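You operate a simulated robot arm through the tools that you are given. There is no shell and no other tool. Be economical: measure what you need, move in short steps, check, and stop when the job is done.

Carry out the task below with a simulated robot arm. There is one attempt and no reset: what you move stays moved.

## Task
Vent the cream block and run cap nuts 92 and 27 slack.
Fine: shut the blue knob, open the yellow one till the gauge shows zero and leave it open, ease both nuts with the yellow spanner, put it back, finish by hand.

The check looks at the end state, three seconds after you hand in, the way a careful person would. Anything else that was tipped, shoved, dropped, spilled or broken makes it a failure. Lids that push on must go on centred and level and be pressed home; caps that screw on are set level and turned clockwise until they are tight.

## Robot
A 7-joint arm with a two-finger parallel gripper on a trunk, on a base that drives. Base frame: it is fixed to the floor where the robot stands at the start and does not move with it; the origin is under the middle of the robot, x ahead of it, y to its left, z up. Lengths are in cm, angles in degrees, forces in N, time in s.
With the tool pointing down near the work surface it reaches from about 22 to 74 cm from the robot's upright axis, wherever it stands. Its first joint turns from -166.0 to 166.0 degrees. Places, roughly: back well of the spanner tray on the steel bench [40, -30, 90]; blue knob behind the cream block [70, -20, 100]; gauge behind the cream block [80, -30, 110]; left cap nut of the cream block [50, -20, 100]; middle cap nut of the cream block [50, -30, 100]; right cap nut of the cream block [50, -50, 100]; yellow knob behind the cream block [70, -50, 100]. Payload 1.57 kg.
Tool frame: the origin (TCP) lies between the finger pads and is the grasp point; the fingertips stand 3 cm ahead of it; z points along the fingers, y is the line along which they close. The gripper opens to 11 cm. The fingers are 2.4 cm wide and 1.2 cm thick; the gripper's body (4.8 by 11.2 cm) begins 7.8 cm behind the TCP.
Orientation is that of the tool frame in the base frame, as [roll, pitch, yaw] about the fixed x, y, z axes, in that order (R = Rz(yaw) Ry(pitch) Rx(roll)). With the fingers straight down and closing along the base's y, the tool's x points along the base's -x, its y along +y and its z along -z.

## Interface
- The arm moves only by the tool servo_tool. Its argument "targets" is text: rows parted by semicolons, each of 7 numbers parted by spaces: the shift along the base's x, y, z in cm, then the turn, a rotation vector about the base's x, y, z in degrees, then the gripper command, from -1 (shut) to 1 (fully open), values between in proportion. In form: dx dy dz rx ry rz gripper; .... A call has 1 to 12 rows; each row is the pose to reach, as a shift and turn from the pose commanded when the call began. A row lasts 0.2 s, in which the tool goes at most 5 cm and 8.6 degrees; a call with a longer step from one row to the next is refused whole, and so is a gripper value outside its range. Where a pose cannot be reached the arm comes as near as it can. A force on the tool above 40 N (or 10 N above the force at the start of the call, whichever is more), or a blocked arm, ends the call early, and 0.2 s more pass. The fingers move at their own pace (about 4.5 cm/s each) and stop on an object; they squeeze with about 39 N. The grip force told is the motor's: it shows also when the fingers shut on nothing. Time passes only in rows, and 0.2 s behind the last, so rows that repeat a pose let the fingers close. It gives the time, the measured TCP pose, the force on the tool (base axes), the opening and the grip force at its end, in the units of the frame above (readings bear some noise), with the torque about the TCP (base axes, N m) and any sound that the robot's microphone picked up.
- Cameras (640 x 400 px; columns grow to the right, rows downward): "scene" is now at [0.32, 10.2, 158.94]; the picture's right is [-0.62, -0.79, 0.00], its down [-0.54, 0.43, -0.72] and it looks along [0.57, -0.45, -0.69] (base axes); focal length 287 px, centre (320, 200). "wrist" rides on the gripper at [7, 1.6, -14.1] in the tool frame; the picture's right is [-0.23, 0.97, 0.00], its down [-0.85, -0.20, -0.48] and it looks along [-0.47, -0.11, 0.88] (tool axes); focal length 222 px, centre (320, 200).
- camera(camera): a new picture of that camera. It takes no simulated time.
- raise_lower(by): slides the trunk up (or, below 0, down) by that many cm; the arm and the scene camera ride with it, the base frame stays. It gives what a move gives, with no picture.
- steer(legs): drives the robot by 1 to 6 legs, each [ahead, turn to the left] in cm and degrees, along the robot's own axes; the way and the turn of a leg run together, so that a leg with both is an arc; at most 150 cm and 180 degrees a leg. The arm and the cameras ride along, it lands a little off, and it stops where it bumps. It gives what a move gives.
- aim_head(pan, tilt): turns the head with the scene camera to pan (to the left, within 155 degrees either way) and tilt (down, from -29 to 69), counted from straight ahead of the robot. It gives what a move gives.
- probe_pixels(camera, pixels): for up to 12 pixels [column, row] of the newest picture of that camera ("zoom" is the newest enlarged one), the place [x, y, z] in the base frame of the surface seen there, good to about 0.2 cm. It takes no simulated time.
- enlarge(camera, box): a new picture of the part [left, top, right, bottom] of that camera's present view, enlarged. It takes no simulated time.
- job_done(): hands the job in; it is judged then, once.

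Keep the steps short. Do not move on a guess: measure, check each grasp and each placing, and mend mistakes. In all there are 80 turns and 68 pictures (those below and enlarged ones count). Leave the gripper open and the arm clear of the work at the hand-in unless told otherwise, and finish with a single line.

The tools are called after "Request:" by a JSON object that holds its "method" and its "body". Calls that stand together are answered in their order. servo_tool: Moves the arm, as the interface text tells. Its arguments: {"type":"object","properties":{"targets":{"type":"string"}},"required":["targets"]} The other tools are called the same way: raise_lower (by) slides the trunk up or down; steer (legs) drives the base; aim_head (pan, tilt) turns the head that bears the scene camera; camera (camera) takes a picture; probe_pixels (camera, pixels) gives the place of the surface under pixels of a picture; enlarge (camera, box) takes an enlarged picture of a part of a camera's view; job_done () hands the job in.

At the start:

```text
clock: 0.0
eef_pos: [22.37, -34.01, 127.28]
tcp_rot: [180.0, 0.0, 179.9]
force: [0.0, -1.2, 0.9]
ft_torque: [-0.03, -0.02, 0.03]
width: 11.0
grasp_force: 0.1
trunk travel left (down, up): [-52.5, 6.5]
robot x, y, heading: [-0.2, -0.27, 0.1]
head pan, tilt: [-38.1, 43.7]
```

scene: 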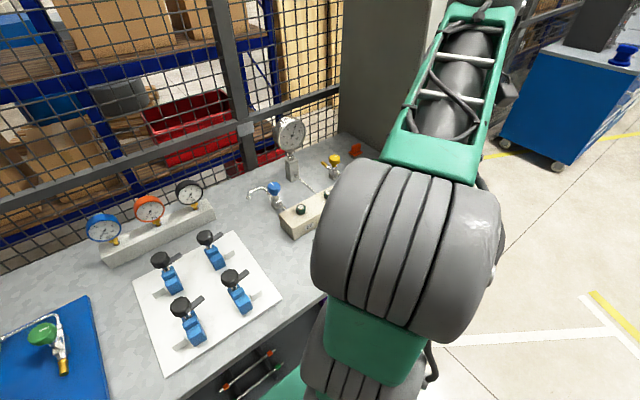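
wrist: 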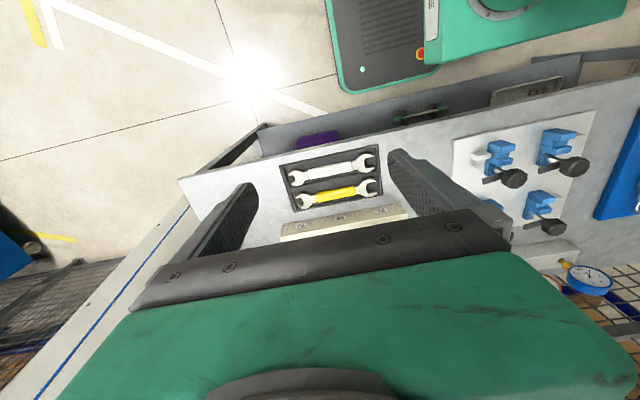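

The arm hides the right part of the block in the scene view. I'll take closer looks with both cameras first.

Request:
{"method": "enlarge", "body": {"camera": "wrist", "box": [240, 120, 440, 245]}}

Request:
{"method": "enlarge", "body": {"camera": "scene", "box": [220, 100, 380, 250]}}

```text
3.20 times, centred on (340, 182) of wrist
```

zoom: 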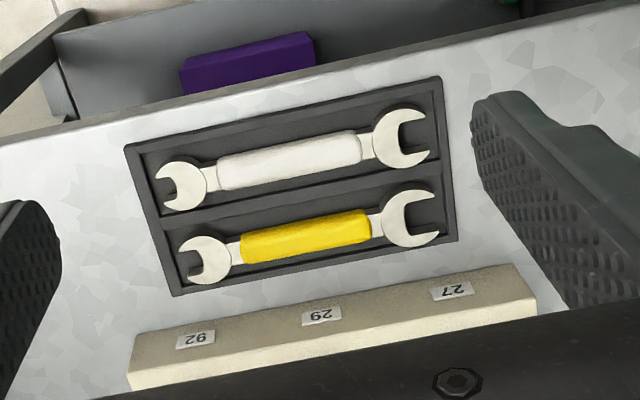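

```text
2.67 times, centred on (300, 175) of scene
```

zoom: 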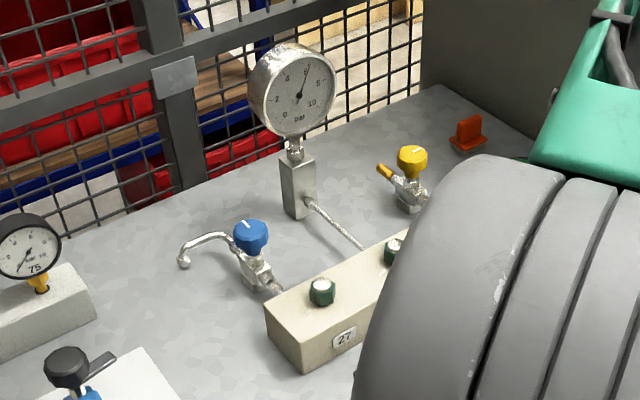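

Nut 27 is the left one, but labels seen upside down could be misread, so I'll check them later. Next I'll probe the bench edge, tray and blue knob from these pictures.

Request:
{"method": "probe_pixels", "body": {"camera": "wrist", "pixels": [[262, 158], [285, 168], [378, 146], [310, 174], [355, 166], [309, 199], [357, 190], [366, 188], [300, 225], [340, 218], [395, 211], [450, 120]]}}

Request:
{"method": "probe_pixels", "body": {"camera": "zoom", "pixels": [[250, 228], [250, 245], [322, 286], [322, 300], [393, 247], [413, 152], [386, 173], [300, 95], [245, 265], [185, 262], [270, 285], [265, 305]]}}

```text
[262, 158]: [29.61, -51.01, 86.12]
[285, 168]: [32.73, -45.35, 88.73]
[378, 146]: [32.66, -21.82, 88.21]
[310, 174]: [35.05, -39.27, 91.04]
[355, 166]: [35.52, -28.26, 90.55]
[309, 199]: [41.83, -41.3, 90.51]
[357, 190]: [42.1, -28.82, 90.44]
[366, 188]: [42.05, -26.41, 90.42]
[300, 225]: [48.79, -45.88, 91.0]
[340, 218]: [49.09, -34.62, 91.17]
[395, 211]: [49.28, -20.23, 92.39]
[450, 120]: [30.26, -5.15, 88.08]
```

```text
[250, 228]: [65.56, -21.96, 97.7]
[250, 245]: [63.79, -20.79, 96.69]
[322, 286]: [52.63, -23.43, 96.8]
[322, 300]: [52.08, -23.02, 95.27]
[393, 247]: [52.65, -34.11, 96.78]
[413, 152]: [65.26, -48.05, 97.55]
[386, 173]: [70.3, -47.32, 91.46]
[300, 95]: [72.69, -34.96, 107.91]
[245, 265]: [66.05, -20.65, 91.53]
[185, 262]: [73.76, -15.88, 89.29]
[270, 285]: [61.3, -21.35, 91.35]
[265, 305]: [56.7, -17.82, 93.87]
```

The yellow knob at (65, -48) is about 81 cm away, so I need to move the robot right. Before driving I'll check the floor to the right and behind, and where the base stands relative to the bench.

Request:
{"method": "probe_pixels", "body": {"camera": "wrist", "pixels": [[345, 85], [400, 70], [437, 65], [420, 52], [335, 20], [495, 95], [260, 130], [300, 140], [150, 230], [230, 130]]}}

Request:
{"method": "aim_head", "body": {"pan": -110, "tilt": 45}}

Request:
{"method": "camera", "body": {"camera": "scene"}}

```text
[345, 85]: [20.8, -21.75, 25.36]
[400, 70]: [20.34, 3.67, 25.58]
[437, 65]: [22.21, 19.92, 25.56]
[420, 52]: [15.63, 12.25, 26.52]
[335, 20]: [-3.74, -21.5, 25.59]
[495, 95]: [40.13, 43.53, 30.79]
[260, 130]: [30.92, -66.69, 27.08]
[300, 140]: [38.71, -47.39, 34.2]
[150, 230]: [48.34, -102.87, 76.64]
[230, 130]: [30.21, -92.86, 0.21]
```

```text
clock: 1.4
eef_pos: [22.45, -34.03, 127.35]
tcp_rot: [180.0, 0.0, 180.0]
force: [0.2, -0.3, -0.4]
ft_torque: [0.01, 0.02, -0.01]
width: 10.98
grasp_force: 0.0
trunk travel left (down, up): [-52.5, 6.5]
robot x, y, heading: [-0.17, 0.11, -0.2]
head pan, tilt: [-110.0, 45.0]
```

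```text
63 pictures are left
```

scene: 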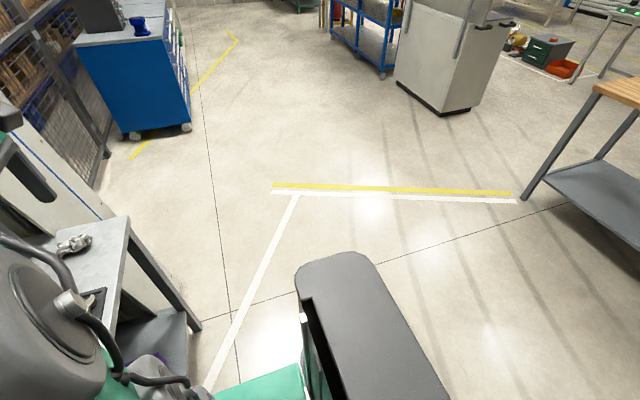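

The floor to the right is clear, with a table behind on the right at pixel (525,195). I'll probe how far away it is.

Request:
{"method": "probe_pixels", "body": {"camera": "scene", "pixels": [[523, 197], [595, 88], [565, 180], [636, 240], [197, 328], [290, 375], [125, 225], [72, 243]]}}

```text
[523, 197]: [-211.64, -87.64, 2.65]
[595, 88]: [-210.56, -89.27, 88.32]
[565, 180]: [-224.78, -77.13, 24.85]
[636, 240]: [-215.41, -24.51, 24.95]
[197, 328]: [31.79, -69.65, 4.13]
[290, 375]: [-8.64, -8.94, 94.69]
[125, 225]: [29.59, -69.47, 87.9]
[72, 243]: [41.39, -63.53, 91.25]
```

Space is ample. I'll back off 14 cm, turn right, go 34 ahead, turn left and come forward to about x=4.

Request:
{"method": "steer", "body": {"legs": [[-14, 0], [0, -90], [35, 0], [0, 90], [17, 0]]}}

Request:
{"method": "aim_head", "body": {"pan": 0, "tilt": 50}}

Request:
{"method": "camera", "body": {"camera": "scene"}}

Request:
{"method": "camera", "body": {"camera": "wrist"}}

```text
clock: 13.3
eef_pos: [25.24, -70.41, 127.29]
tcp_rot: [180.0, 0.0, 178.8]
force: [0.9, 0.0, -0.5]
ft_torque: [-0.01, 0.01, -0.01]
width: 10.99
grasp_force: 0.0
trunk travel left (down, up): [-52.5, 6.5]
robot x, y, heading: [3.33, -35.7, -1.4]
head pan, tilt: [-110.0, 45.0]
```

```text
clock: 15.2
eef_pos: [25.08, -70.33, 127.37]
tcp_rot: [180.0, 0.0, 178.8]
force: [0.7, 0.1, 0.2]
ft_torque: [-0.02, 0.01, 0.02]
width: 11.02
grasp_force: 0.0
trunk travel left (down, up): [-52.5, 6.5]
robot x, y, heading: [3.41, -36.1, -1.2]
head pan, tilt: [0.0, 50.0]
```

```text
62 pictures are left
```

scene: 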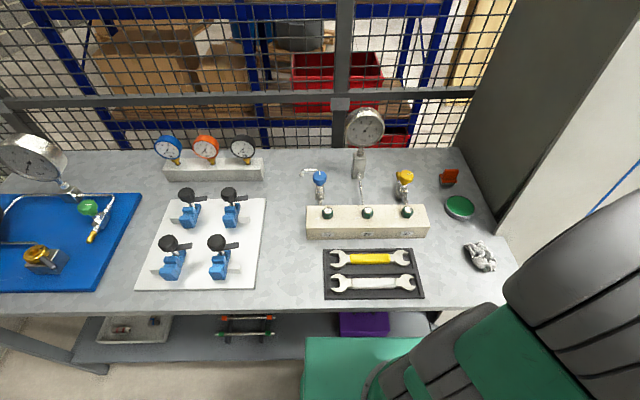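

```text
61 pictures are left
```

wrist: 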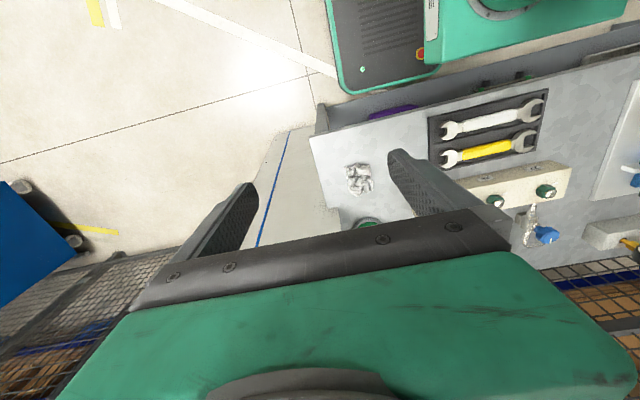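

Now the whole work area is in view. I'll enlarge the block, the knobs with the gauge, and the tray.

Request:
{"method": "enlarge", "body": {"camera": "scene", "box": [285, 150, 445, 250]}}

Request:
{"method": "probe_pixels", "body": {"camera": "zoom", "pixels": [[140, 110], [140, 122], [480, 105], [480, 120], [168, 242], [328, 245], [490, 240], [140, 165], [480, 165], [328, 258]]}}

Request:
{"method": "enlarge", "body": {"camera": "scene", "box": [310, 235, 438, 315]}}

Request:
{"method": "probe_pixels", "body": {"camera": "zoom", "pixels": [[215, 115], [300, 112], [400, 112], [130, 120], [470, 110], [300, 92], [300, 132], [300, 165], [500, 130], [240, 115], [395, 130], [110, 140]]}}

Request:
{"method": "enlarge", "body": {"camera": "scene", "box": [332, 95, 396, 185]}}

```text
4.00 times, centred on (365, 200) of scene
```

zoom: 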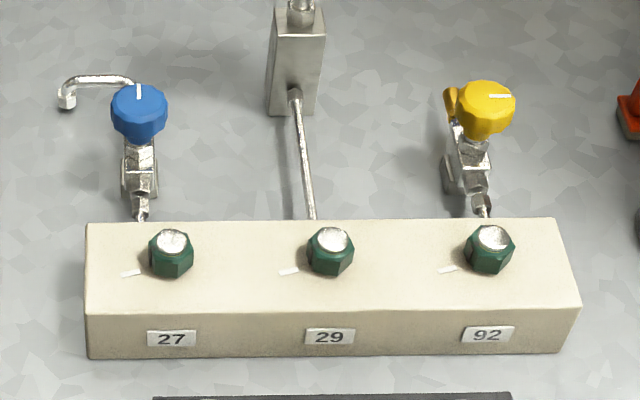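

```text
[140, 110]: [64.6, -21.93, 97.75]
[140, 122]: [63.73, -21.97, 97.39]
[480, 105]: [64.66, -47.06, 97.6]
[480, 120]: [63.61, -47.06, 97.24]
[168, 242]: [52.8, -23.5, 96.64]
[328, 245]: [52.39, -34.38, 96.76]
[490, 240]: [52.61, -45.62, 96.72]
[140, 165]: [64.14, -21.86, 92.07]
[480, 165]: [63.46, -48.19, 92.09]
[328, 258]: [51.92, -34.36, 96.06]
```

```text
5.00 times, centred on (374, 275) of scene
```

zoom: 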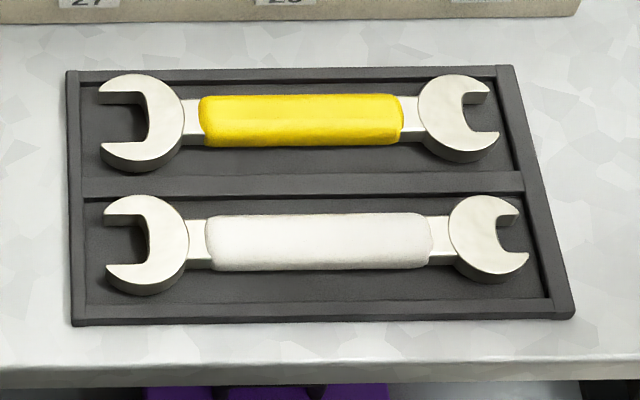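

```text
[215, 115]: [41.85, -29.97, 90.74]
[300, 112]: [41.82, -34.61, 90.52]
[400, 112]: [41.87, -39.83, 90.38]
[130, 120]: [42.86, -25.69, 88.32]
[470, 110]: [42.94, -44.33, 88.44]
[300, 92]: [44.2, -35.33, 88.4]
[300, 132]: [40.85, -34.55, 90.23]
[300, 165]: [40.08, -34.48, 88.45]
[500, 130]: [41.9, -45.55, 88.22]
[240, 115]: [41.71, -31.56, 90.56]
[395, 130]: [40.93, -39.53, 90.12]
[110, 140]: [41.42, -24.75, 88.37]
```

```text
4.44 times, centred on (364, 140) of scene
```

zoom: 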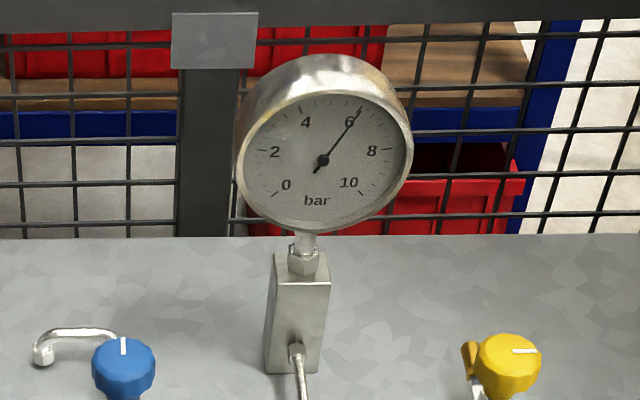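

The labels read 27, 29 and 92 from left to right. The gauge shows 6 bar. The blue pointer is in line with its pipe (open) and the yellow one is across (shut). I'll move the tool high up towards the blue knob at (64.5, -21.9).

Request:
{"method": "servo_tool", "body": {"targets": "4 4 0 0 0 0 0.2; 7 8 0 0 0 0 0.2; 10 12 0 0 0 0 0.2; 13 16 0 0 0 0 0.2; 16 20 0 0 0 0 0.2; 19 24 0 0 0 0 0.2; 22 28 0 0 0 0 0.2; 25 32 0 0 0 0 0.2; 28 36 0 0 0 0 0.2; 31 40 0 0 0 0 0.2; 33 43 0 0 0 0 0.2; 35 46 0 0 0 0 0.2"}}

Request:
{"method": "camera", "body": {"camera": "wrist"}}

Request:
{"method": "camera", "body": {"camera": "scene"}}

```text
refused: row 1 steps farther than a row can; nothing moved
```

```text
57 pictures are left
```

wrist: 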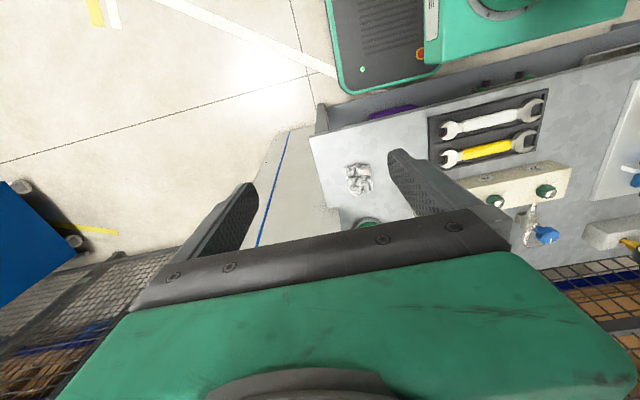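

```text
56 pictures are left
```

scene: 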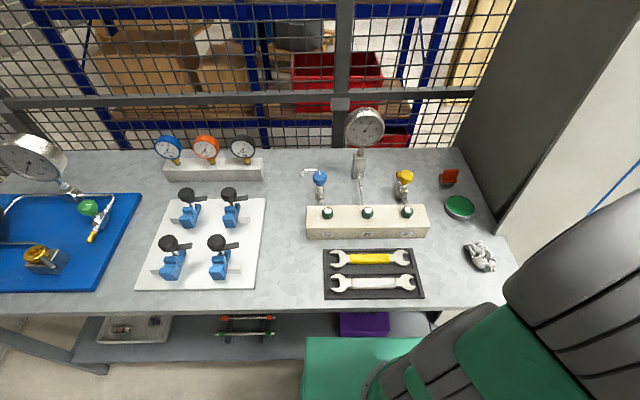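

The first row was too long, so I'll use equal steps of 4.8 cm.

Request:
{"method": "servo_tool", "body": {"targets": "3 3.7 0 0 0 0 0.2; 6 7.4 0 0 0 0 0.2; 9 11.1 0 0 0 0 0.2; 12 14.8 0 0 0 0 0.2; 15 18.5 0 0 0 0 0.2; 18 22.2 0 0 0 0 0.2; 21 25.9 0 0 0 0 0.2; 24 29.6 0 0 0 0 0.2; 27 33.3 0 0 0 0 0.2; 30 37 0 0 0 0 0.2; 33 40.7 0 0 0 0 0.2; 36 44.4 0 0 0 0 0.2"}}

Request:
{"method": "camera", "body": {"camera": "wrist"}}

Request:
{"method": "camera", "body": {"camera": "scene"}}

```text
clock: 17.8
eef_pos: [61.24, -25.68, 127.06]
tcp_rot: [180.0, 0.0, 178.8]
force: [0.0, 0.2, 0.0]
ft_torque: [-0.01, 0.0, 0.02]
width: 6.61
grasp_force: 0.0
trunk travel left (down, up): [-52.5, 6.5]
robot x, y, heading: [3.24, -35.95, -1.1]
head pan, tilt: [0.0, 50.0]
```

```text
55 pictures are left
```

wrist: 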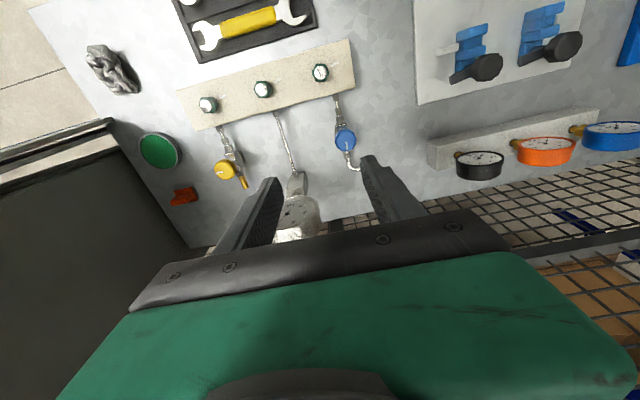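

```text
54 pictures are left
```

scene: 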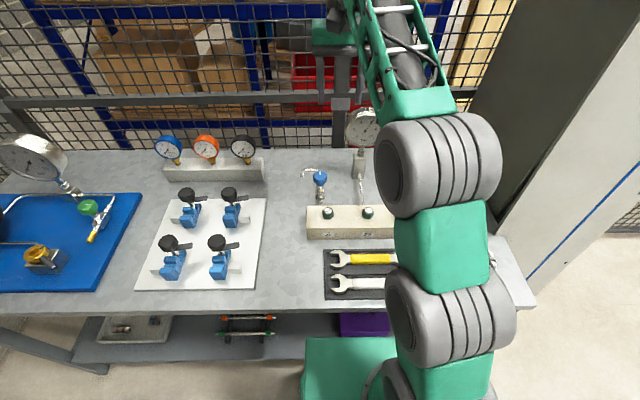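

The tool is over the area. I'll zoom the wrist view on the blue knob, the nuts and the spanner, and measure the knob.

Request:
{"method": "enlarge", "body": {"camera": "wrist", "box": [180, 0, 380, 125]}}

Request:
{"method": "probe_pixels", "body": {"camera": "zoom", "pixels": [[60, 122], [55, 98], [76, 125], [340, 75], [335, 45], [346, 46], [452, 230], [264, 288], [88, 335], [415, 45], [400, 60], [70, 110]]}}

Request:
{"method": "probe_pixels", "body": {"camera": "wrist", "pixels": [[345, 136], [345, 130], [336, 138], [354, 138], [345, 145], [222, 168], [213, 168], [231, 170], [346, 152]]}}

```text
3.20 times, centred on (280, 62) of wrist
```

zoom: 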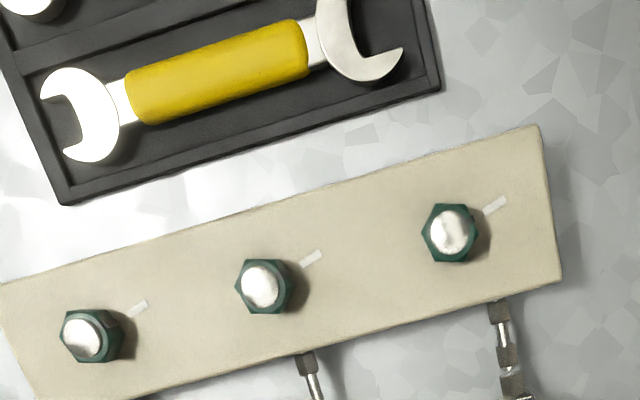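

```text
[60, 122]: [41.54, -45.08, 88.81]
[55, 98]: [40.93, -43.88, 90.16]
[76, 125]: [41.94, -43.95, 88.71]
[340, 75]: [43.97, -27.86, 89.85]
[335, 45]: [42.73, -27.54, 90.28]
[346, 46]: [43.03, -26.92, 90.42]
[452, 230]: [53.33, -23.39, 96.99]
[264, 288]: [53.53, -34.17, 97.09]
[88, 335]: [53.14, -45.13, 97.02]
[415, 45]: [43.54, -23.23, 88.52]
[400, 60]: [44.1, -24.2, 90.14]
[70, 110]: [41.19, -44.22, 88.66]
```

```text
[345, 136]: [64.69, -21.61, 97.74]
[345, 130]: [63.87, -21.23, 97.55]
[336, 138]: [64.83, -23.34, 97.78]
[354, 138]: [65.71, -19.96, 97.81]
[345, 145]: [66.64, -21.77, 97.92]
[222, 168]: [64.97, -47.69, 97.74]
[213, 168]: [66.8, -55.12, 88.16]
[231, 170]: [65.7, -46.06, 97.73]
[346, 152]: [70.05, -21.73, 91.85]
```

The blue knob's centre is about (65.2, -21.7), top 97.8. I'll line up over it, then descend to z of about 103 first.

Request:
{"method": "servo_tool", "body": {"targets": "2 2 0 0 0 0 0.2; 4 4 0 0 0 0 0.2; 4 4 -5 0 0 0 0.2; 4 4 -10 0 0 0 0.2; 4 4 -15 0 0 0 0.2; 4 4 -20 0 0 0 0.2; 4 4 -24 0 0 0 0.2; 4 4 -24 0 0 0 0.2"}}

Request:
{"method": "camera", "body": {"camera": "wrist"}}

Request:
{"method": "camera", "body": {"camera": "scene"}}

```text
clock: 19.6
eef_pos: [65.08, -22.01, 103.13]
tcp_rot: [180.0, 0.0, 178.8]
force: [-0.7, 0.1, 0.5]
ft_torque: [-0.02, 0.01, -0.01]
width: 6.61
grasp_force: 0.0
out of reach, approached as far as the arm can: row 2
trunk travel left (down, up): [-52.5, 6.5]
robot x, y, heading: [3.17, -35.93, -1.1]
head pan, tilt: [0.0, 50.0]
```

```text
52 pictures are left
```

wrist: 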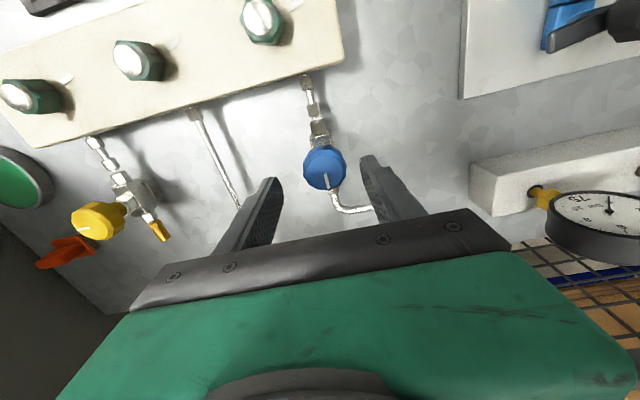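

```text
51 pictures are left
```

scene: 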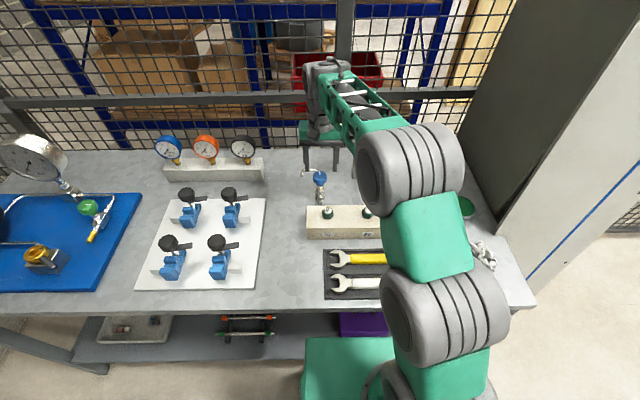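

The blue knob is at wrist pixel (324,167), between the fingers. I'll probe its rim for the exact centre.

Request:
{"method": "probe_pixels", "body": {"camera": "wrist", "pixels": [[306, 168], [342, 164], [323, 150], [324, 166], [326, 185], [312, 180], [325, 130], [98, 220], [75, 222], [122, 215]]}}

```text
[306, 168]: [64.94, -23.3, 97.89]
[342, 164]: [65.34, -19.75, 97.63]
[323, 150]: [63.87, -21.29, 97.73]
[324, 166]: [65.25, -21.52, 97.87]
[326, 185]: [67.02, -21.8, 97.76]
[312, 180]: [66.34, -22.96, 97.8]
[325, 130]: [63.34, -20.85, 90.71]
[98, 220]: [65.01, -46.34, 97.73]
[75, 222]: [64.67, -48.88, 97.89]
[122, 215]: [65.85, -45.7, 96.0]
```

The centre is (65.2, -21.55), diameter about 3.6. I'll shift 0.1/0.45, descend to z 97 and close.

Request:
{"method": "servo_tool", "body": {"targets": "0.1 0.45 -3 0 0 0 0.2; 0.1 0.45 -6 0 0 0 0.2; 0.1 0.45 -6 0 0 0 -1; 0.1 0.45 -6 0 0 0 -1; 0.1 0.45 -6 0 0 0 -1; 0.1 0.45 -6 0 0 0 -1"}}

Request:
{"method": "camera", "body": {"camera": "wrist"}}

```text
clock: 21.0
eef_pos: [65.37, -21.57, 97.26]
tcp_rot: [180.0, 0.0, 178.7]
force: [-0.7, -7.4, -1.3]
ft_torque: [-0.19, -0.19, -0.09]
width: 4.15
grasp_force: 36.8
trunk travel left (down, up): [-52.5, 6.5]
robot x, y, heading: [3.37, -35.83, -1.1]
head pan, tilt: [0.0, 50.0]
```

```text
50 pictures are left
```

wrist: 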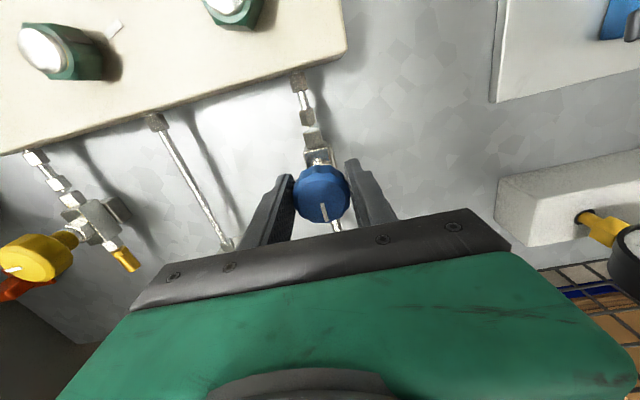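

The knob is gripped at 4.15 cm. Now I'll turn it clockwise (negative about z), 40° to start, and watch the torque.

Request:
{"method": "servo_tool", "body": {"targets": "0 0 0 0 0 -8 -1; 0 0 0 0 0 -16 -1; 0 0 0 0 0 -24 -1; 0 0 0 0 0 -32 -1; 0 0 0 0 0 -40 -1"}}

Request:
{"method": "camera", "body": {"camera": "wrist"}}

```text
clock: 22.2
eef_pos: [65.48, -21.31, 97.19]
tcp_rot: [179.8, 0.1, 138.9]
force: [12.3, 8.4, -1.7]
ft_torque: [-0.08, -1.02, 0.16]
width: 4.17
grasp_force: 44.9
trunk travel left (down, up): [-52.5, 6.5]
robot x, y, heading: [3.54, -35.7, -1.1]
head pan, tilt: [0.0, 50.0]
```

```text
49 pictures are left
```

wrist: 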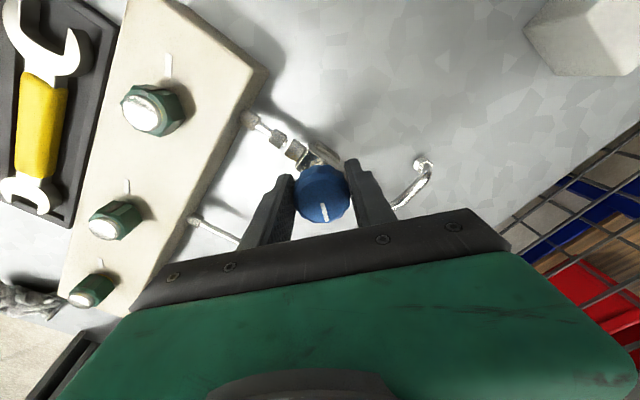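

The knob turns with the fingers. I'll continue with 50° more.

Request:
{"method": "servo_tool", "body": {"targets": "0 0 0 0 0 -8 -1; 0 0 0 0 0 -16 -1; 0 0 0 0 0 -24 -1; 0 0 0 0 0 -32 -1; 0 0 0 0 0 -40 -1; 0 0 0 0 0 -48 -1; 0 0 0 0 0 -54 -1"}}

Request:
{"method": "camera", "body": {"camera": "wrist"}}

```text
clock: 23.4
eef_pos: [65.75, -21.27, 97.3]
tcp_rot: [179.4, -0.1, 100.6]
force: [9.6, 9.8, -9.2]
ft_torque: [1.22, -0.47, 0.13]
width: 4.13
grasp_force: 45.3
trunk travel left (down, up): [-52.5, 6.5]
robot x, y, heading: [3.49, -36.03, -1.2]
head pan, tilt: [0.0, 50.0]
stopped in row 6: the force on the tool passed its limit at 41 N (the readings are from after the stop); the commanded pose is now the measured one
```

```text
48 pictures are left
```

wrist: 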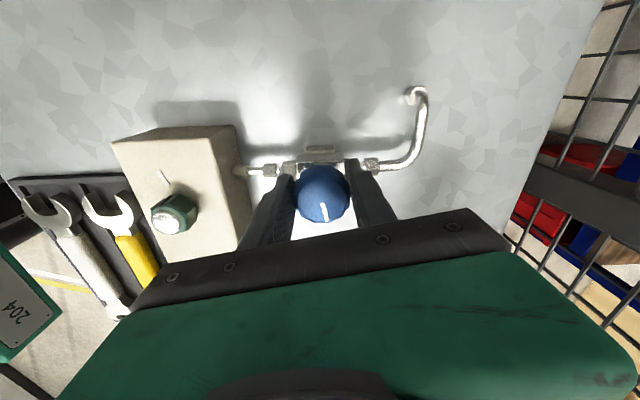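

It stopped at 41 N after about 78°. It could be the end stop or side force from being off-centre, since the TCP drifted to 65.75. I'll open the fingers and look.

Request:
{"method": "servo_tool", "body": {"targets": "0 0 0 0 0 0 0.2; 0 0 0 0 0 0 0.2; 0 0 3 0 0 0 0.2; 0 0 7 0 0 0 0.2; 0 0 7 0 0 0 0.2"}}

Request:
{"method": "camera", "body": {"camera": "wrist"}}

Request:
{"method": "enlarge", "body": {"camera": "scene", "box": [290, 100, 420, 230]}}

```text
clock: 24.6
eef_pos: [65.57, -21.13, 104.36]
tcp_rot: [179.5, 0.0, 100.5]
force: [0.4, -0.4, 0.0]
ft_torque: [0.01, 0.0, -0.02]
width: 6.6
grasp_force: 0.0
trunk travel left (down, up): [-52.5, 6.5]
robot x, y, heading: [3.06, -36.19, -1.1]
head pan, tilt: [0.0, 50.0]
```

```text
47 pictures are left
```

wrist: 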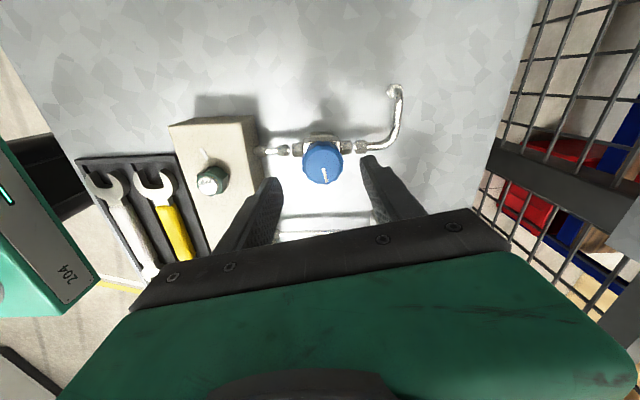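

```text
3.08 times, centred on (355, 165) of scene
```

zoom: 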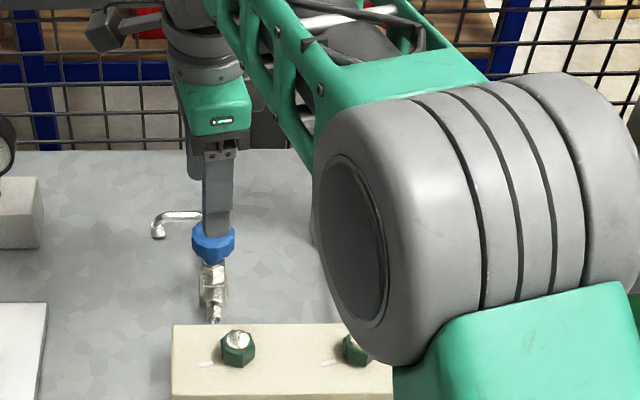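

I'll zoom in to measure the pointer angle and the knob centre.

Request:
{"method": "enlarge", "body": {"camera": "wrist", "box": [284, 130, 364, 190]}}

Request:
{"method": "probe_pixels", "body": {"camera": "wrist", "pixels": [[306, 163], [340, 160], [322, 145], [323, 163], [325, 183], [255, 150], [380, 148]]}}

```text
6.67 times, centred on (324, 160) of wrist
```

zoom: 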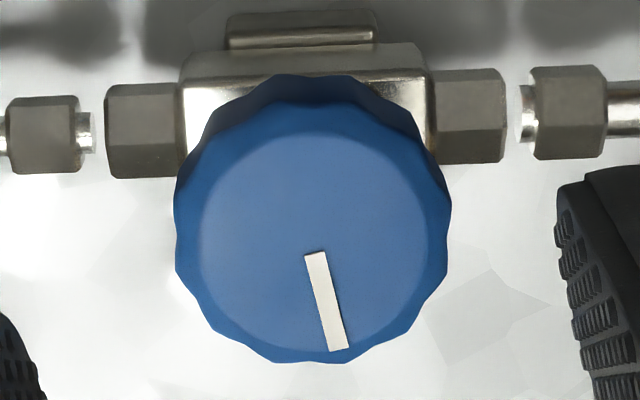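

```text
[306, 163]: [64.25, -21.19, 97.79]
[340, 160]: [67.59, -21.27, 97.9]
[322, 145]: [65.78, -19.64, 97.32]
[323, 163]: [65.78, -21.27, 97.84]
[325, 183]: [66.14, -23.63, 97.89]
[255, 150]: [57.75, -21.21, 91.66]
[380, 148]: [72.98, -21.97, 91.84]
```

The pointer is still about 12° short of square to the pipe. I'll regrip centred at (65.7, -21.45) and turn further.

Request:
{"method": "servo_tool", "body": {"targets": "0.13 -0.3 -3.5 0 0 0 0.2; 0.13 -0.3 -7 0 0 0 0.2; 0.13 -0.3 -7 0 0 0 -1; 0.13 -0.3 -7 0 0 0 -1; 0.13 -0.3 -7 0 0 0 -1; 0.13 -0.3 -7 0 0 0 -1"}}

Request:
{"method": "servo_tool", "body": {"targets": "0 0 0 0 0 -4 -1; 0 0 0 0 0 -8 -1; 0 0 0 0 0 -12 -1; 0 0 0 0 0 -16 -1; 0 0 0 0 0 -20 -1"}}

Request:
{"method": "enlarge", "body": {"camera": "wrist", "box": [240, 130, 400, 250]}}

```text
clock: 26.0
eef_pos: [65.9, -21.77, 97.29]
tcp_rot: [179.4, 0.1, 100.4]
force: [10.2, 2.1, 0.0]
ft_torque: [0.13, -0.46, -0.03]
width: 4.15
grasp_force: 36.8
trunk travel left (down, up): [-52.5, 6.5]
robot x, y, heading: [3.35, -35.88, -1.2]
head pan, tilt: [0.0, 50.0]
```

```text
clock: 27.2
eef_pos: [65.87, -21.57, 97.28]
tcp_rot: [179.4, 0.0, 80.4]
force: [17.6, 5.5, -6.5]
ft_torque: [0.19, -0.35, 0.85]
width: 4.12
grasp_force: 45.3
trunk travel left (down, up): [-52.5, 6.5]
robot x, y, heading: [3.42, -35.89, -1.0]
head pan, tilt: [0.0, 50.0]
```

```text
3.33 times, centred on (320, 190) of wrist
```

zoom: 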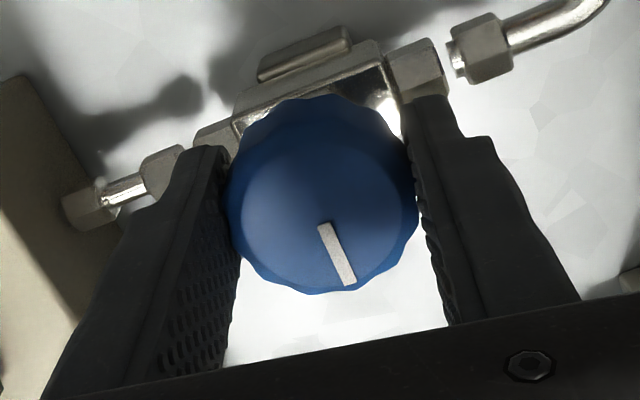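

Torque of 0.85 N m at the end and a pointer square to the pipe show that blue is shut against its stop. I'll release it, rise well above the gauge and cross to the yellow knob.

Request:
{"method": "servo_tool", "body": {"targets": "0 0 0 0 0 0 0.2; 0 0 0 0 0 0 0.2; 0 0 5 0 0 0 0.2; 0 0 10 0 0 0 0.2; 0 0 15 0 0 0 0.2; 0 0 20 0 0 0 0.2; 0 0 25 0 0 0 0.2; 0 0 28 0 0 8 0.2; -3 -4 28 0 0 16 0.2; -6 -8 28 0 0 24 0.2; -6 -12.5 28 0 0 32 0.2; -6 -17 28 0 0 40 0.2"}}

Request:
{"method": "servo_tool", "body": {"targets": "0 -3 0 0 0 8 0.2; 0 -6 0 0 0 16 0.2; 0 -9 0 0 0 24 0.2; 2 -9 0 0 0 32 0.2; 4 -9 0 0 0 40 0.2; 6 -9 0 0 0 48 0.2; 6 -9 0 0 0 56 0.2; 6 -9 -5 0 0 59 0.2; 6 -9 -10 0 0 59 0.2; 6 -9 -15 0 0 59 0.2; 6 -9 -18 0 0 59 0.2; 6 -9 -18 0 0 59 0.2"}}

Request:
{"method": "camera", "body": {"camera": "wrist"}}

Request:
{"method": "camera", "body": {"camera": "scene"}}

```text
clock: 29.8
eef_pos: [59.58, -38.73, 125.56]
tcp_rot: [179.5, 0.0, 120.5]
force: [0.2, 0.3, 0.5]
ft_torque: [0.01, 0.02, 0.03]
width: 6.62
grasp_force: 0.1
trunk travel left (down, up): [-52.5, 6.5]
robot x, y, heading: [3.59, -36.13, -1.1]
head pan, tilt: [0.0, 50.0]
```

```text
clock: 31.2
eef_pos: [65.97, -47.95, 125.57]
tcp_rot: [179.5, 1.4, 167.1]
force: [26.3, -10.7, -37.4]
ft_torque: [1.01, 1.36, 0.33]
width: 6.58
grasp_force: 0.0
trunk travel left (down, up): [-52.5, 6.5]
robot x, y, heading: [2.73, -36.15, -1.0]
head pan, tilt: [0.0, 50.0]
stopped in row 7: the force on the tool passed its limit at 181 N (the readings are from after the stop); the commanded pose is now the measured one
```

```text
43 pictures are left
```

wrist: 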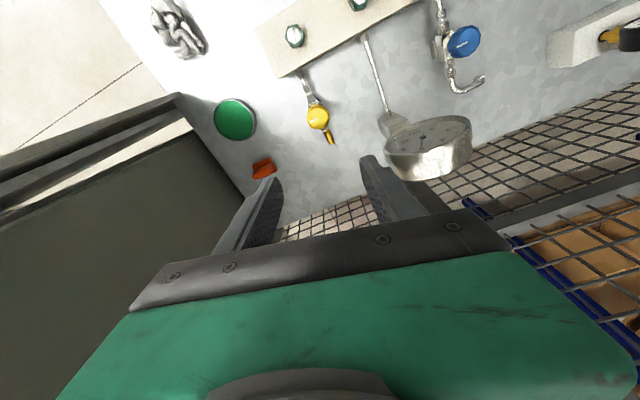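

```text
42 pictures are left
```

scene: 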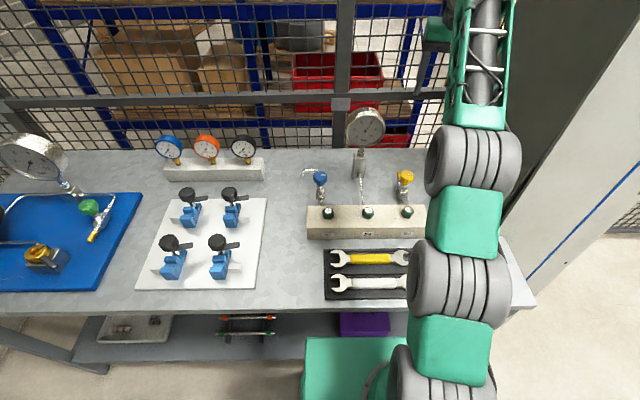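

A 181 N contact stopped the arm at height z 125 over the yellow knob. Nothing on the bench looks moved. I'll find what it touched by probing the fence and the cabinet, and retreat a little.

Request:
{"method": "probe_pixels", "body": {"camera": "scene", "pixels": [[400, 95], [340, 60], [430, 50], [515, 130], [560, 100], [520, 30], [600, 200], [365, 125], [365, 110], [480, 60], [405, 178], [440, 30]]}}

Request:
{"method": "servo_tool", "body": {"targets": "-3 1 0 0 0 0 0.2; -6 2 0 0 0 0 0.2; -6 2 0 0 0 0 0.2"}}

Request:
{"method": "enlarge", "body": {"camera": "scene", "box": [300, 0, 560, 220]}}

```text
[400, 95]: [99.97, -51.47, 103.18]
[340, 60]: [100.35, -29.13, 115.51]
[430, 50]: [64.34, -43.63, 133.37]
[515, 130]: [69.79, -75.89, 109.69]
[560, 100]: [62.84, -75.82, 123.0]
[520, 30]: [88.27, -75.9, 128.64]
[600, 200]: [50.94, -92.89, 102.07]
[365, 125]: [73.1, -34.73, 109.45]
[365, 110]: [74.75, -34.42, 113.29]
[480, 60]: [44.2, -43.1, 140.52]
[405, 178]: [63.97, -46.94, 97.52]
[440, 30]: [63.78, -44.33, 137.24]
```

```text
clock: 32.0
eef_pos: [59.62, -46.04, 125.41]
tcp_rot: [179.4, 1.0, 167.0]
force: [0.5, -0.1, 0.0]
ft_torque: [0.03, 0.02, 0.0]
width: 6.58
grasp_force: 0.1
trunk travel left (down, up): [-52.5, 6.5]
robot x, y, heading: [3.41, -36.18, -1.3]
head pan, tilt: [0.0, 50.0]
```

```text
1.82 times, centred on (430, 110) of scene
```

zoom: 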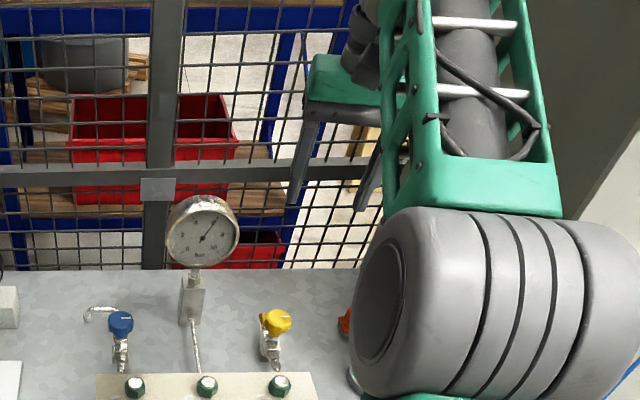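

Nothing fixed is near that spot (fence at x=100, cabinet at y=-76), so it must have been the hand meeting the folded forearm. I'll first descend at x of about 60, straighten the small tilt and turn to yaw 140, then move over the knob.

Request:
{"method": "servo_tool", "body": {"targets": "0 0 -4 -0.4 1.1 -7 0.2; 0 0 -8 -0.4 1.1 -14 0.2; 0 0 -12 -0.4 1.1 -21 0.2; 0 0 -16 -0.4 1.1 -27 0.2; 0 0 -20 -0.4 1.1 -27 0.2; 3 -1 -21 -0.4 1.1 -27 0.2; 5.6 -1.5 -21 -0.4 1.1 -27 0.2; 5.6 -1.5 -21 -0.4 1.1 -27 0.2"}}

Request:
{"method": "camera", "body": {"camera": "wrist"}}

```text
clock: 33.8
eef_pos: [65.61, -47.25, 104.41]
tcp_rot: [-179.8, 0.3, 140.0]
force: [0.7, -0.2, -0.4]
ft_torque: [0.0, 0.0, 0.01]
width: 6.57
grasp_force: 0.0
trunk travel left (down, up): [-52.5, 6.5]
robot x, y, heading: [3.57, -35.86, -1.4]
head pan, tilt: [0.0, 50.0]
```

```text
40 pictures are left
```

wrist: 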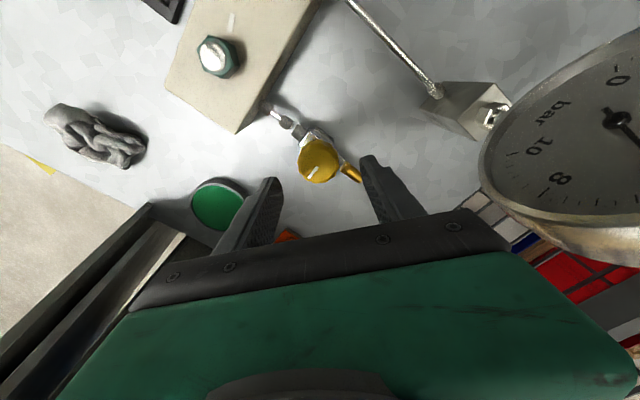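

The yellow knob is at pixel (319,162) and the vent spout at (352,173), near the right finger. I'll probe both.

Request:
{"method": "probe_pixels", "body": {"camera": "wrist", "pixels": [[300, 166], [337, 158], [318, 144], [319, 163], [320, 182], [350, 172], [358, 178], [344, 167], [314, 172]]}}

```text
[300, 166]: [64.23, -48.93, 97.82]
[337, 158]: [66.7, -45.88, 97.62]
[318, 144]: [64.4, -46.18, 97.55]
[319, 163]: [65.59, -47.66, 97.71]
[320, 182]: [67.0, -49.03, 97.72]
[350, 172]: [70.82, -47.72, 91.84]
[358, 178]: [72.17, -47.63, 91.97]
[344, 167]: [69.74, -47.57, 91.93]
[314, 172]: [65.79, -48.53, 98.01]
```

The centre is (65.6, -47.55) and the spout lies below z 92.5, so the fingertips at 94.3 clear it. I'll descend and grip.

Request:
{"method": "servo_tool", "body": {"targets": "0 -0.3 -3.5 0 0 0 0.2; 0 -0.3 -7.1 0 0 0 0.2; 0 -0.3 -7.1 0 0 0 -1; 0 -0.3 -7.1 0 0 0 -1; 0 -0.3 -7.1 0 0 0 -1; 0 -0.3 -7.1 0 0 0 -1"}}

Request:
{"method": "servo_tool", "body": {"targets": "0 0 0 0 0 7 -1; 0 0 0 0 0 14 -1; 0 0 0 0 0 21 -1; 0 0 0 0 0 28 -1; 0 0 0 0 0 35 -1; 0 0 0 0 0 42 -1; 0 0 0 0 0 49 -1; 0 0 0 0 0 56 -1"}}

Request:
{"method": "camera", "body": {"camera": "wrist"}}

Request:
{"method": "enlarge", "body": {"camera": "scene", "box": [300, 80, 460, 220]}}

```text
clock: 35.2
eef_pos: [66.15, -48.09, 98.27]
tcp_rot: [-179.6, 0.0, 139.9]
force: [-13.0, -21.0, 0.3]
ft_torque: [-1.13, 0.08, 0.09]
width: 4.14
grasp_force: 36.9
out of reach, approached as far as the arm can: row 1, 2, 3, 4, 5, 6
trunk travel left (down, up): [-52.5, 6.5]
robot x, y, heading: [3.53, -36.16, -1.1]
head pan, tilt: [0.0, 50.0]
```

```text
clock: 37.0
eef_pos: [66.2, -47.52, 98.27]
tcp_rot: [179.9, 0.0, -163.7]
force: [-26.4, 10.8, -3.9]
ft_torque: [0.19, 1.34, -0.17]
width: 4.1
grasp_force: 45.1
trunk travel left (down, up): [-52.5, 6.5]
robot x, y, heading: [3.45, -36.06, -0.8]
head pan, tilt: [0.0, 50.0]
```

```text
39 pictures are left
```

wrist: 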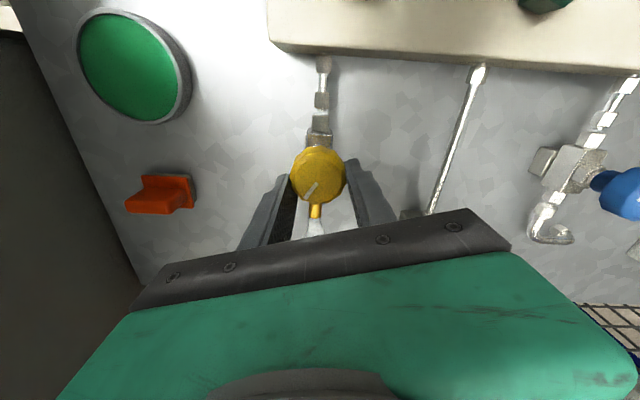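

```text
2.86 times, centred on (380, 150) of scene
```

zoom: 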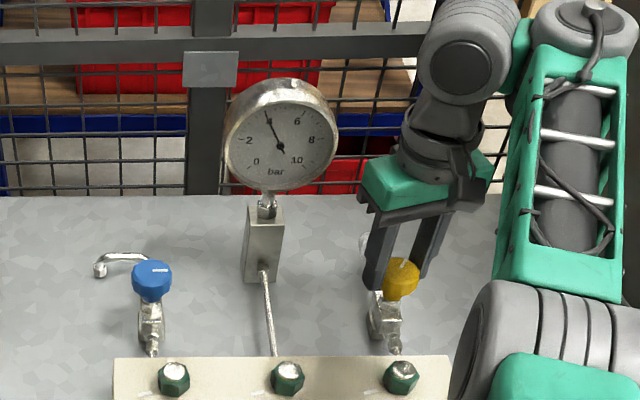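

The gauge is falling and now reads about 4. The tool is pulled 0.4 cm off in x, so I'll ease it back while turning 35° more.

Request:
{"method": "servo_tool", "body": {"targets": "-0.3 0 0 0 0 7 -1; -0.4 0 0 0 0 14 -1; -0.4 0 0 0 0 21 -1; -0.4 0 0 0 0 28 -1; -0.4 0 0 0 0 35 -1; -0.4 0 0 0 0 40 -1"}}

Request:
{"method": "enlarge", "body": {"camera": "scene", "box": [300, 80, 460, 220]}}

```text
clock: 37.9
eef_pos: [66.25, -47.25, 98.41]
tcp_rot: [179.5, 0.2, -142.5]
force: [-4.6, 10.4, 1.3]
ft_torque: [0.93, 0.37, 0.0]
width: 4.15
grasp_force: 45.2
out of reach, approached as far as the arm can: row 1, 2, 3, 4
trunk travel left (down, up): [-52.5, 6.5]
robot x, y, heading: [3.78, -36.19, -0.5]
head pan, tilt: [0.0, 50.0]
stopped in row 4: the force on the tool passed its limit at 41 N (the readings are from after the stop); the commanded pose is now the measured one
```

```text
2.86 times, centred on (380, 150) of scene
```

zoom: 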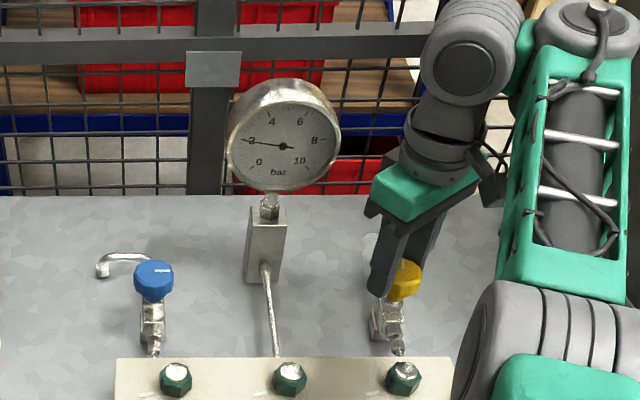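

The gauge is near 2 and dropping, and the knob has turned about 78°. I'll release, lift and check the pointer.

Request:
{"method": "servo_tool", "body": {"targets": "0 0 0 0 0 0 0.2; 0 0 0 0 0 0 0.2; 0 0 3 0 0 0 0.2; 0 0 7 0 0 0 0.2; 0 0 7 0 0 0 0.2"}}

Request:
{"method": "camera", "body": {"camera": "wrist"}}

Request:
{"method": "enlarge", "body": {"camera": "scene", "box": [300, 80, 460, 220]}}

```text
clock: 39.1
eef_pos: [66.05, -47.57, 105.44]
tcp_rot: [179.6, 0.2, -142.8]
force: [0.8, 0.0, -0.6]
ft_torque: [0.0, 0.01, 0.0]
width: 6.61
grasp_force: 0.1
trunk travel left (down, up): [-52.5, 6.5]
robot x, y, heading: [3.37, -35.88, -1.0]
head pan, tilt: [0.0, 50.0]
```

```text
36 pictures are left
```

wrist: 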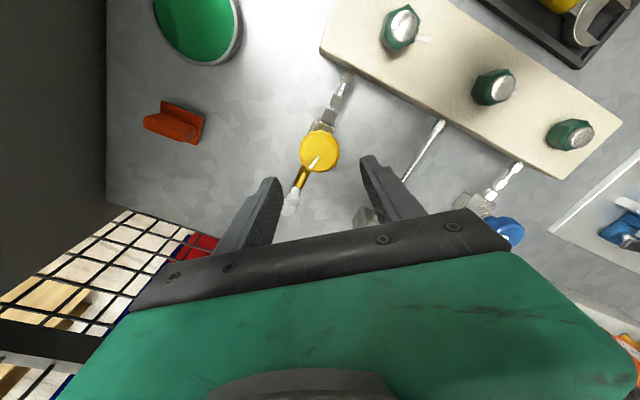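

```text
2.86 times, centred on (380, 150) of scene
```

zoom: 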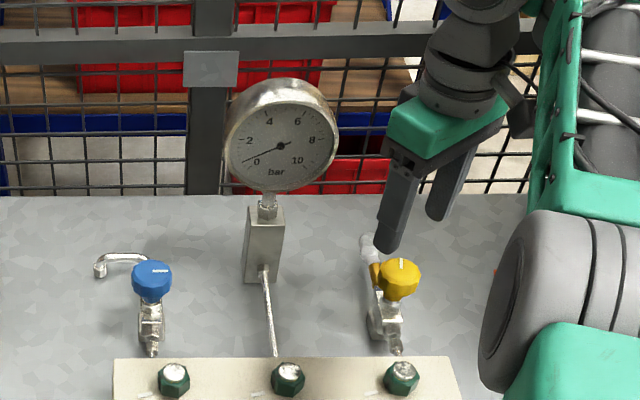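

The gauge is dropping to zero and the yellow pointer is nearly in line with the pipe, so that valve is open. Next I'll retreat in front of the tray at yaw 180 to measure the spanner jaws and nuts from above.

Request:
{"method": "servo_tool", "body": {"targets": "0 0 4 0 0 0 0.2; -4 1 7 0 0 -5 0.2; -8 2 9 0 0 -10 0.2; -12 3 9 0 0 -15 0.2; -16 4 9 0 0 -20 0.2; -20 5 9 0 0 -25 0.2; -24 6 9 0 0 -30 0.2; -28 7 9 0 0 -35 0.2; -31 8 9 0 0 -37 0.2; -31 10 5 0 0 -37 0.2; -31 10 3 0 0 -37 0.2; -31 10 3 0 0 -37 0.2"}}

Request:
{"method": "camera", "body": {"camera": "wrist"}}

```text
refused: row 2 steps farther than a row can; nothing moved
```

```text
34 pictures are left
```

wrist: 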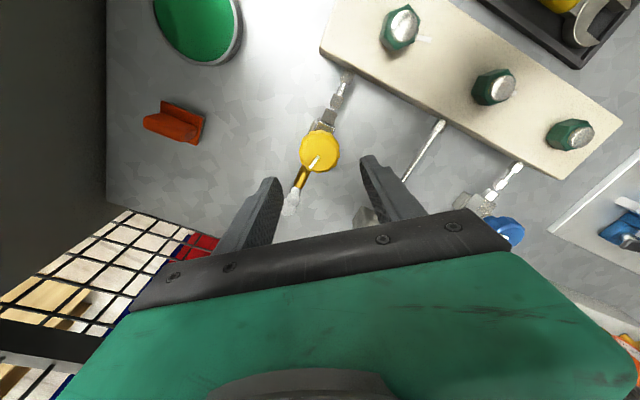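

Row 2 was too long. I'll use shorter steps.

Request:
{"method": "servo_tool", "body": {"targets": "0 0 4 0 0 0 0.2; -3 1 7 0 0 -5 0.2; -7 2 9 0 0 -10 0.2; -11 3 9 0 0 -15 0.2; -15 4 9 0 0 -20 0.2; -19 5 9 0 0 -25 0.2; -23 6 9 0 0 -30 0.2; -27 7 9 0 0 -35 0.2; -30 8 9 0 0 -37 0.2; -31 10 6 0 0 -37 0.2; -31 10 3 0 0 -37 0.2; -31 10 3 0 0 -37 0.2"}}

```text
clock: 41.1
eef_pos: [36.28, -39.81, 108.24]
tcp_rot: [176.0, -11.1, -179.9]
force: [-0.2, 0.9, -0.1]
ft_torque: [0.02, 0.02, -0.01]
width: 6.58
grasp_force: 0.0
trunk travel left (down, up): [-52.5, 6.5]
robot x, y, heading: [3.35, -35.95, -1.1]
head pan, tilt: [0.0, 50.0]
stopped in row 10: the arm was blocked; the commanded pose is now the measured one
```

The arm was blocked by its own fold and tilted 11°. I'll look from here anyway.

Request:
{"method": "camera", "body": {"camera": "wrist"}}

Request:
{"method": "enlarge", "body": {"camera": "scene", "box": [300, 80, 460, 220]}}

```text
33 pictures are left
```

wrist: 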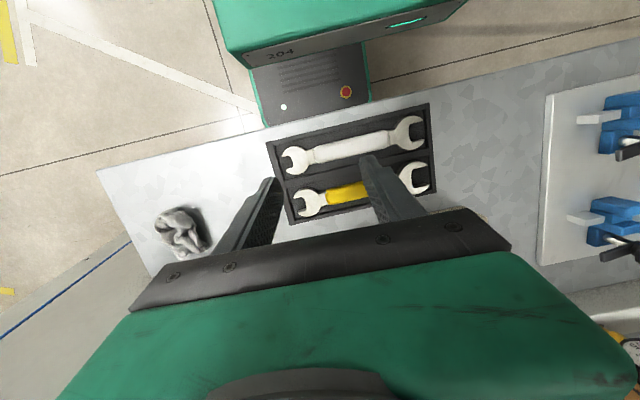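

```text
2.86 times, centred on (380, 150) of scene
```

zoom: 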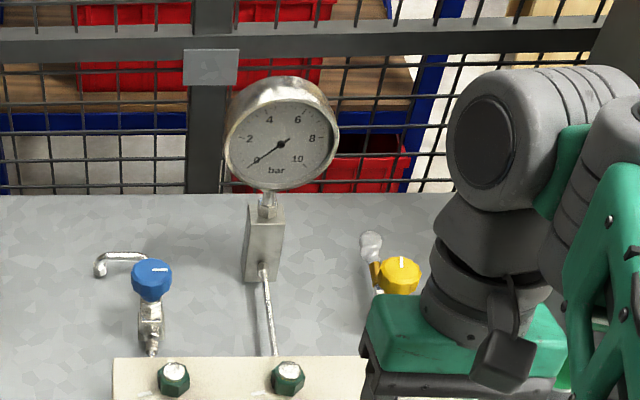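

The gauge now reads zero. The tray is too close for this arm posture, so I'll back the robot off 13 cm. Before that I'll zoom on the spanner and measure the jaws.

Request:
{"method": "enlarge", "body": {"camera": "wrist", "box": [265, 105, 445, 225]}}

Request:
{"method": "steer", "body": {"legs": [[-13, 0]]}}

```text
3.33 times, centred on (355, 165) of wrist
```

zoom: 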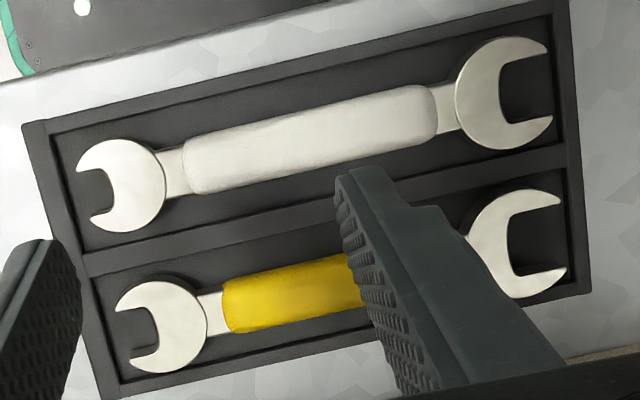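

```text
clock: 42.4
eef_pos: [22.89, -39.73, 108.58]
tcp_rot: [176.1, -10.8, -179.8]
force: [-0.6, 0.9, -0.2]
ft_torque: [-0.01, -0.01, 0.02]
width: 6.64
grasp_force: 0.0
trunk travel left (down, up): [-52.5, 6.5]
robot x, y, heading: [-10.1, -35.22, -1.2]
head pan, tilt: [0.0, 50.0]
```

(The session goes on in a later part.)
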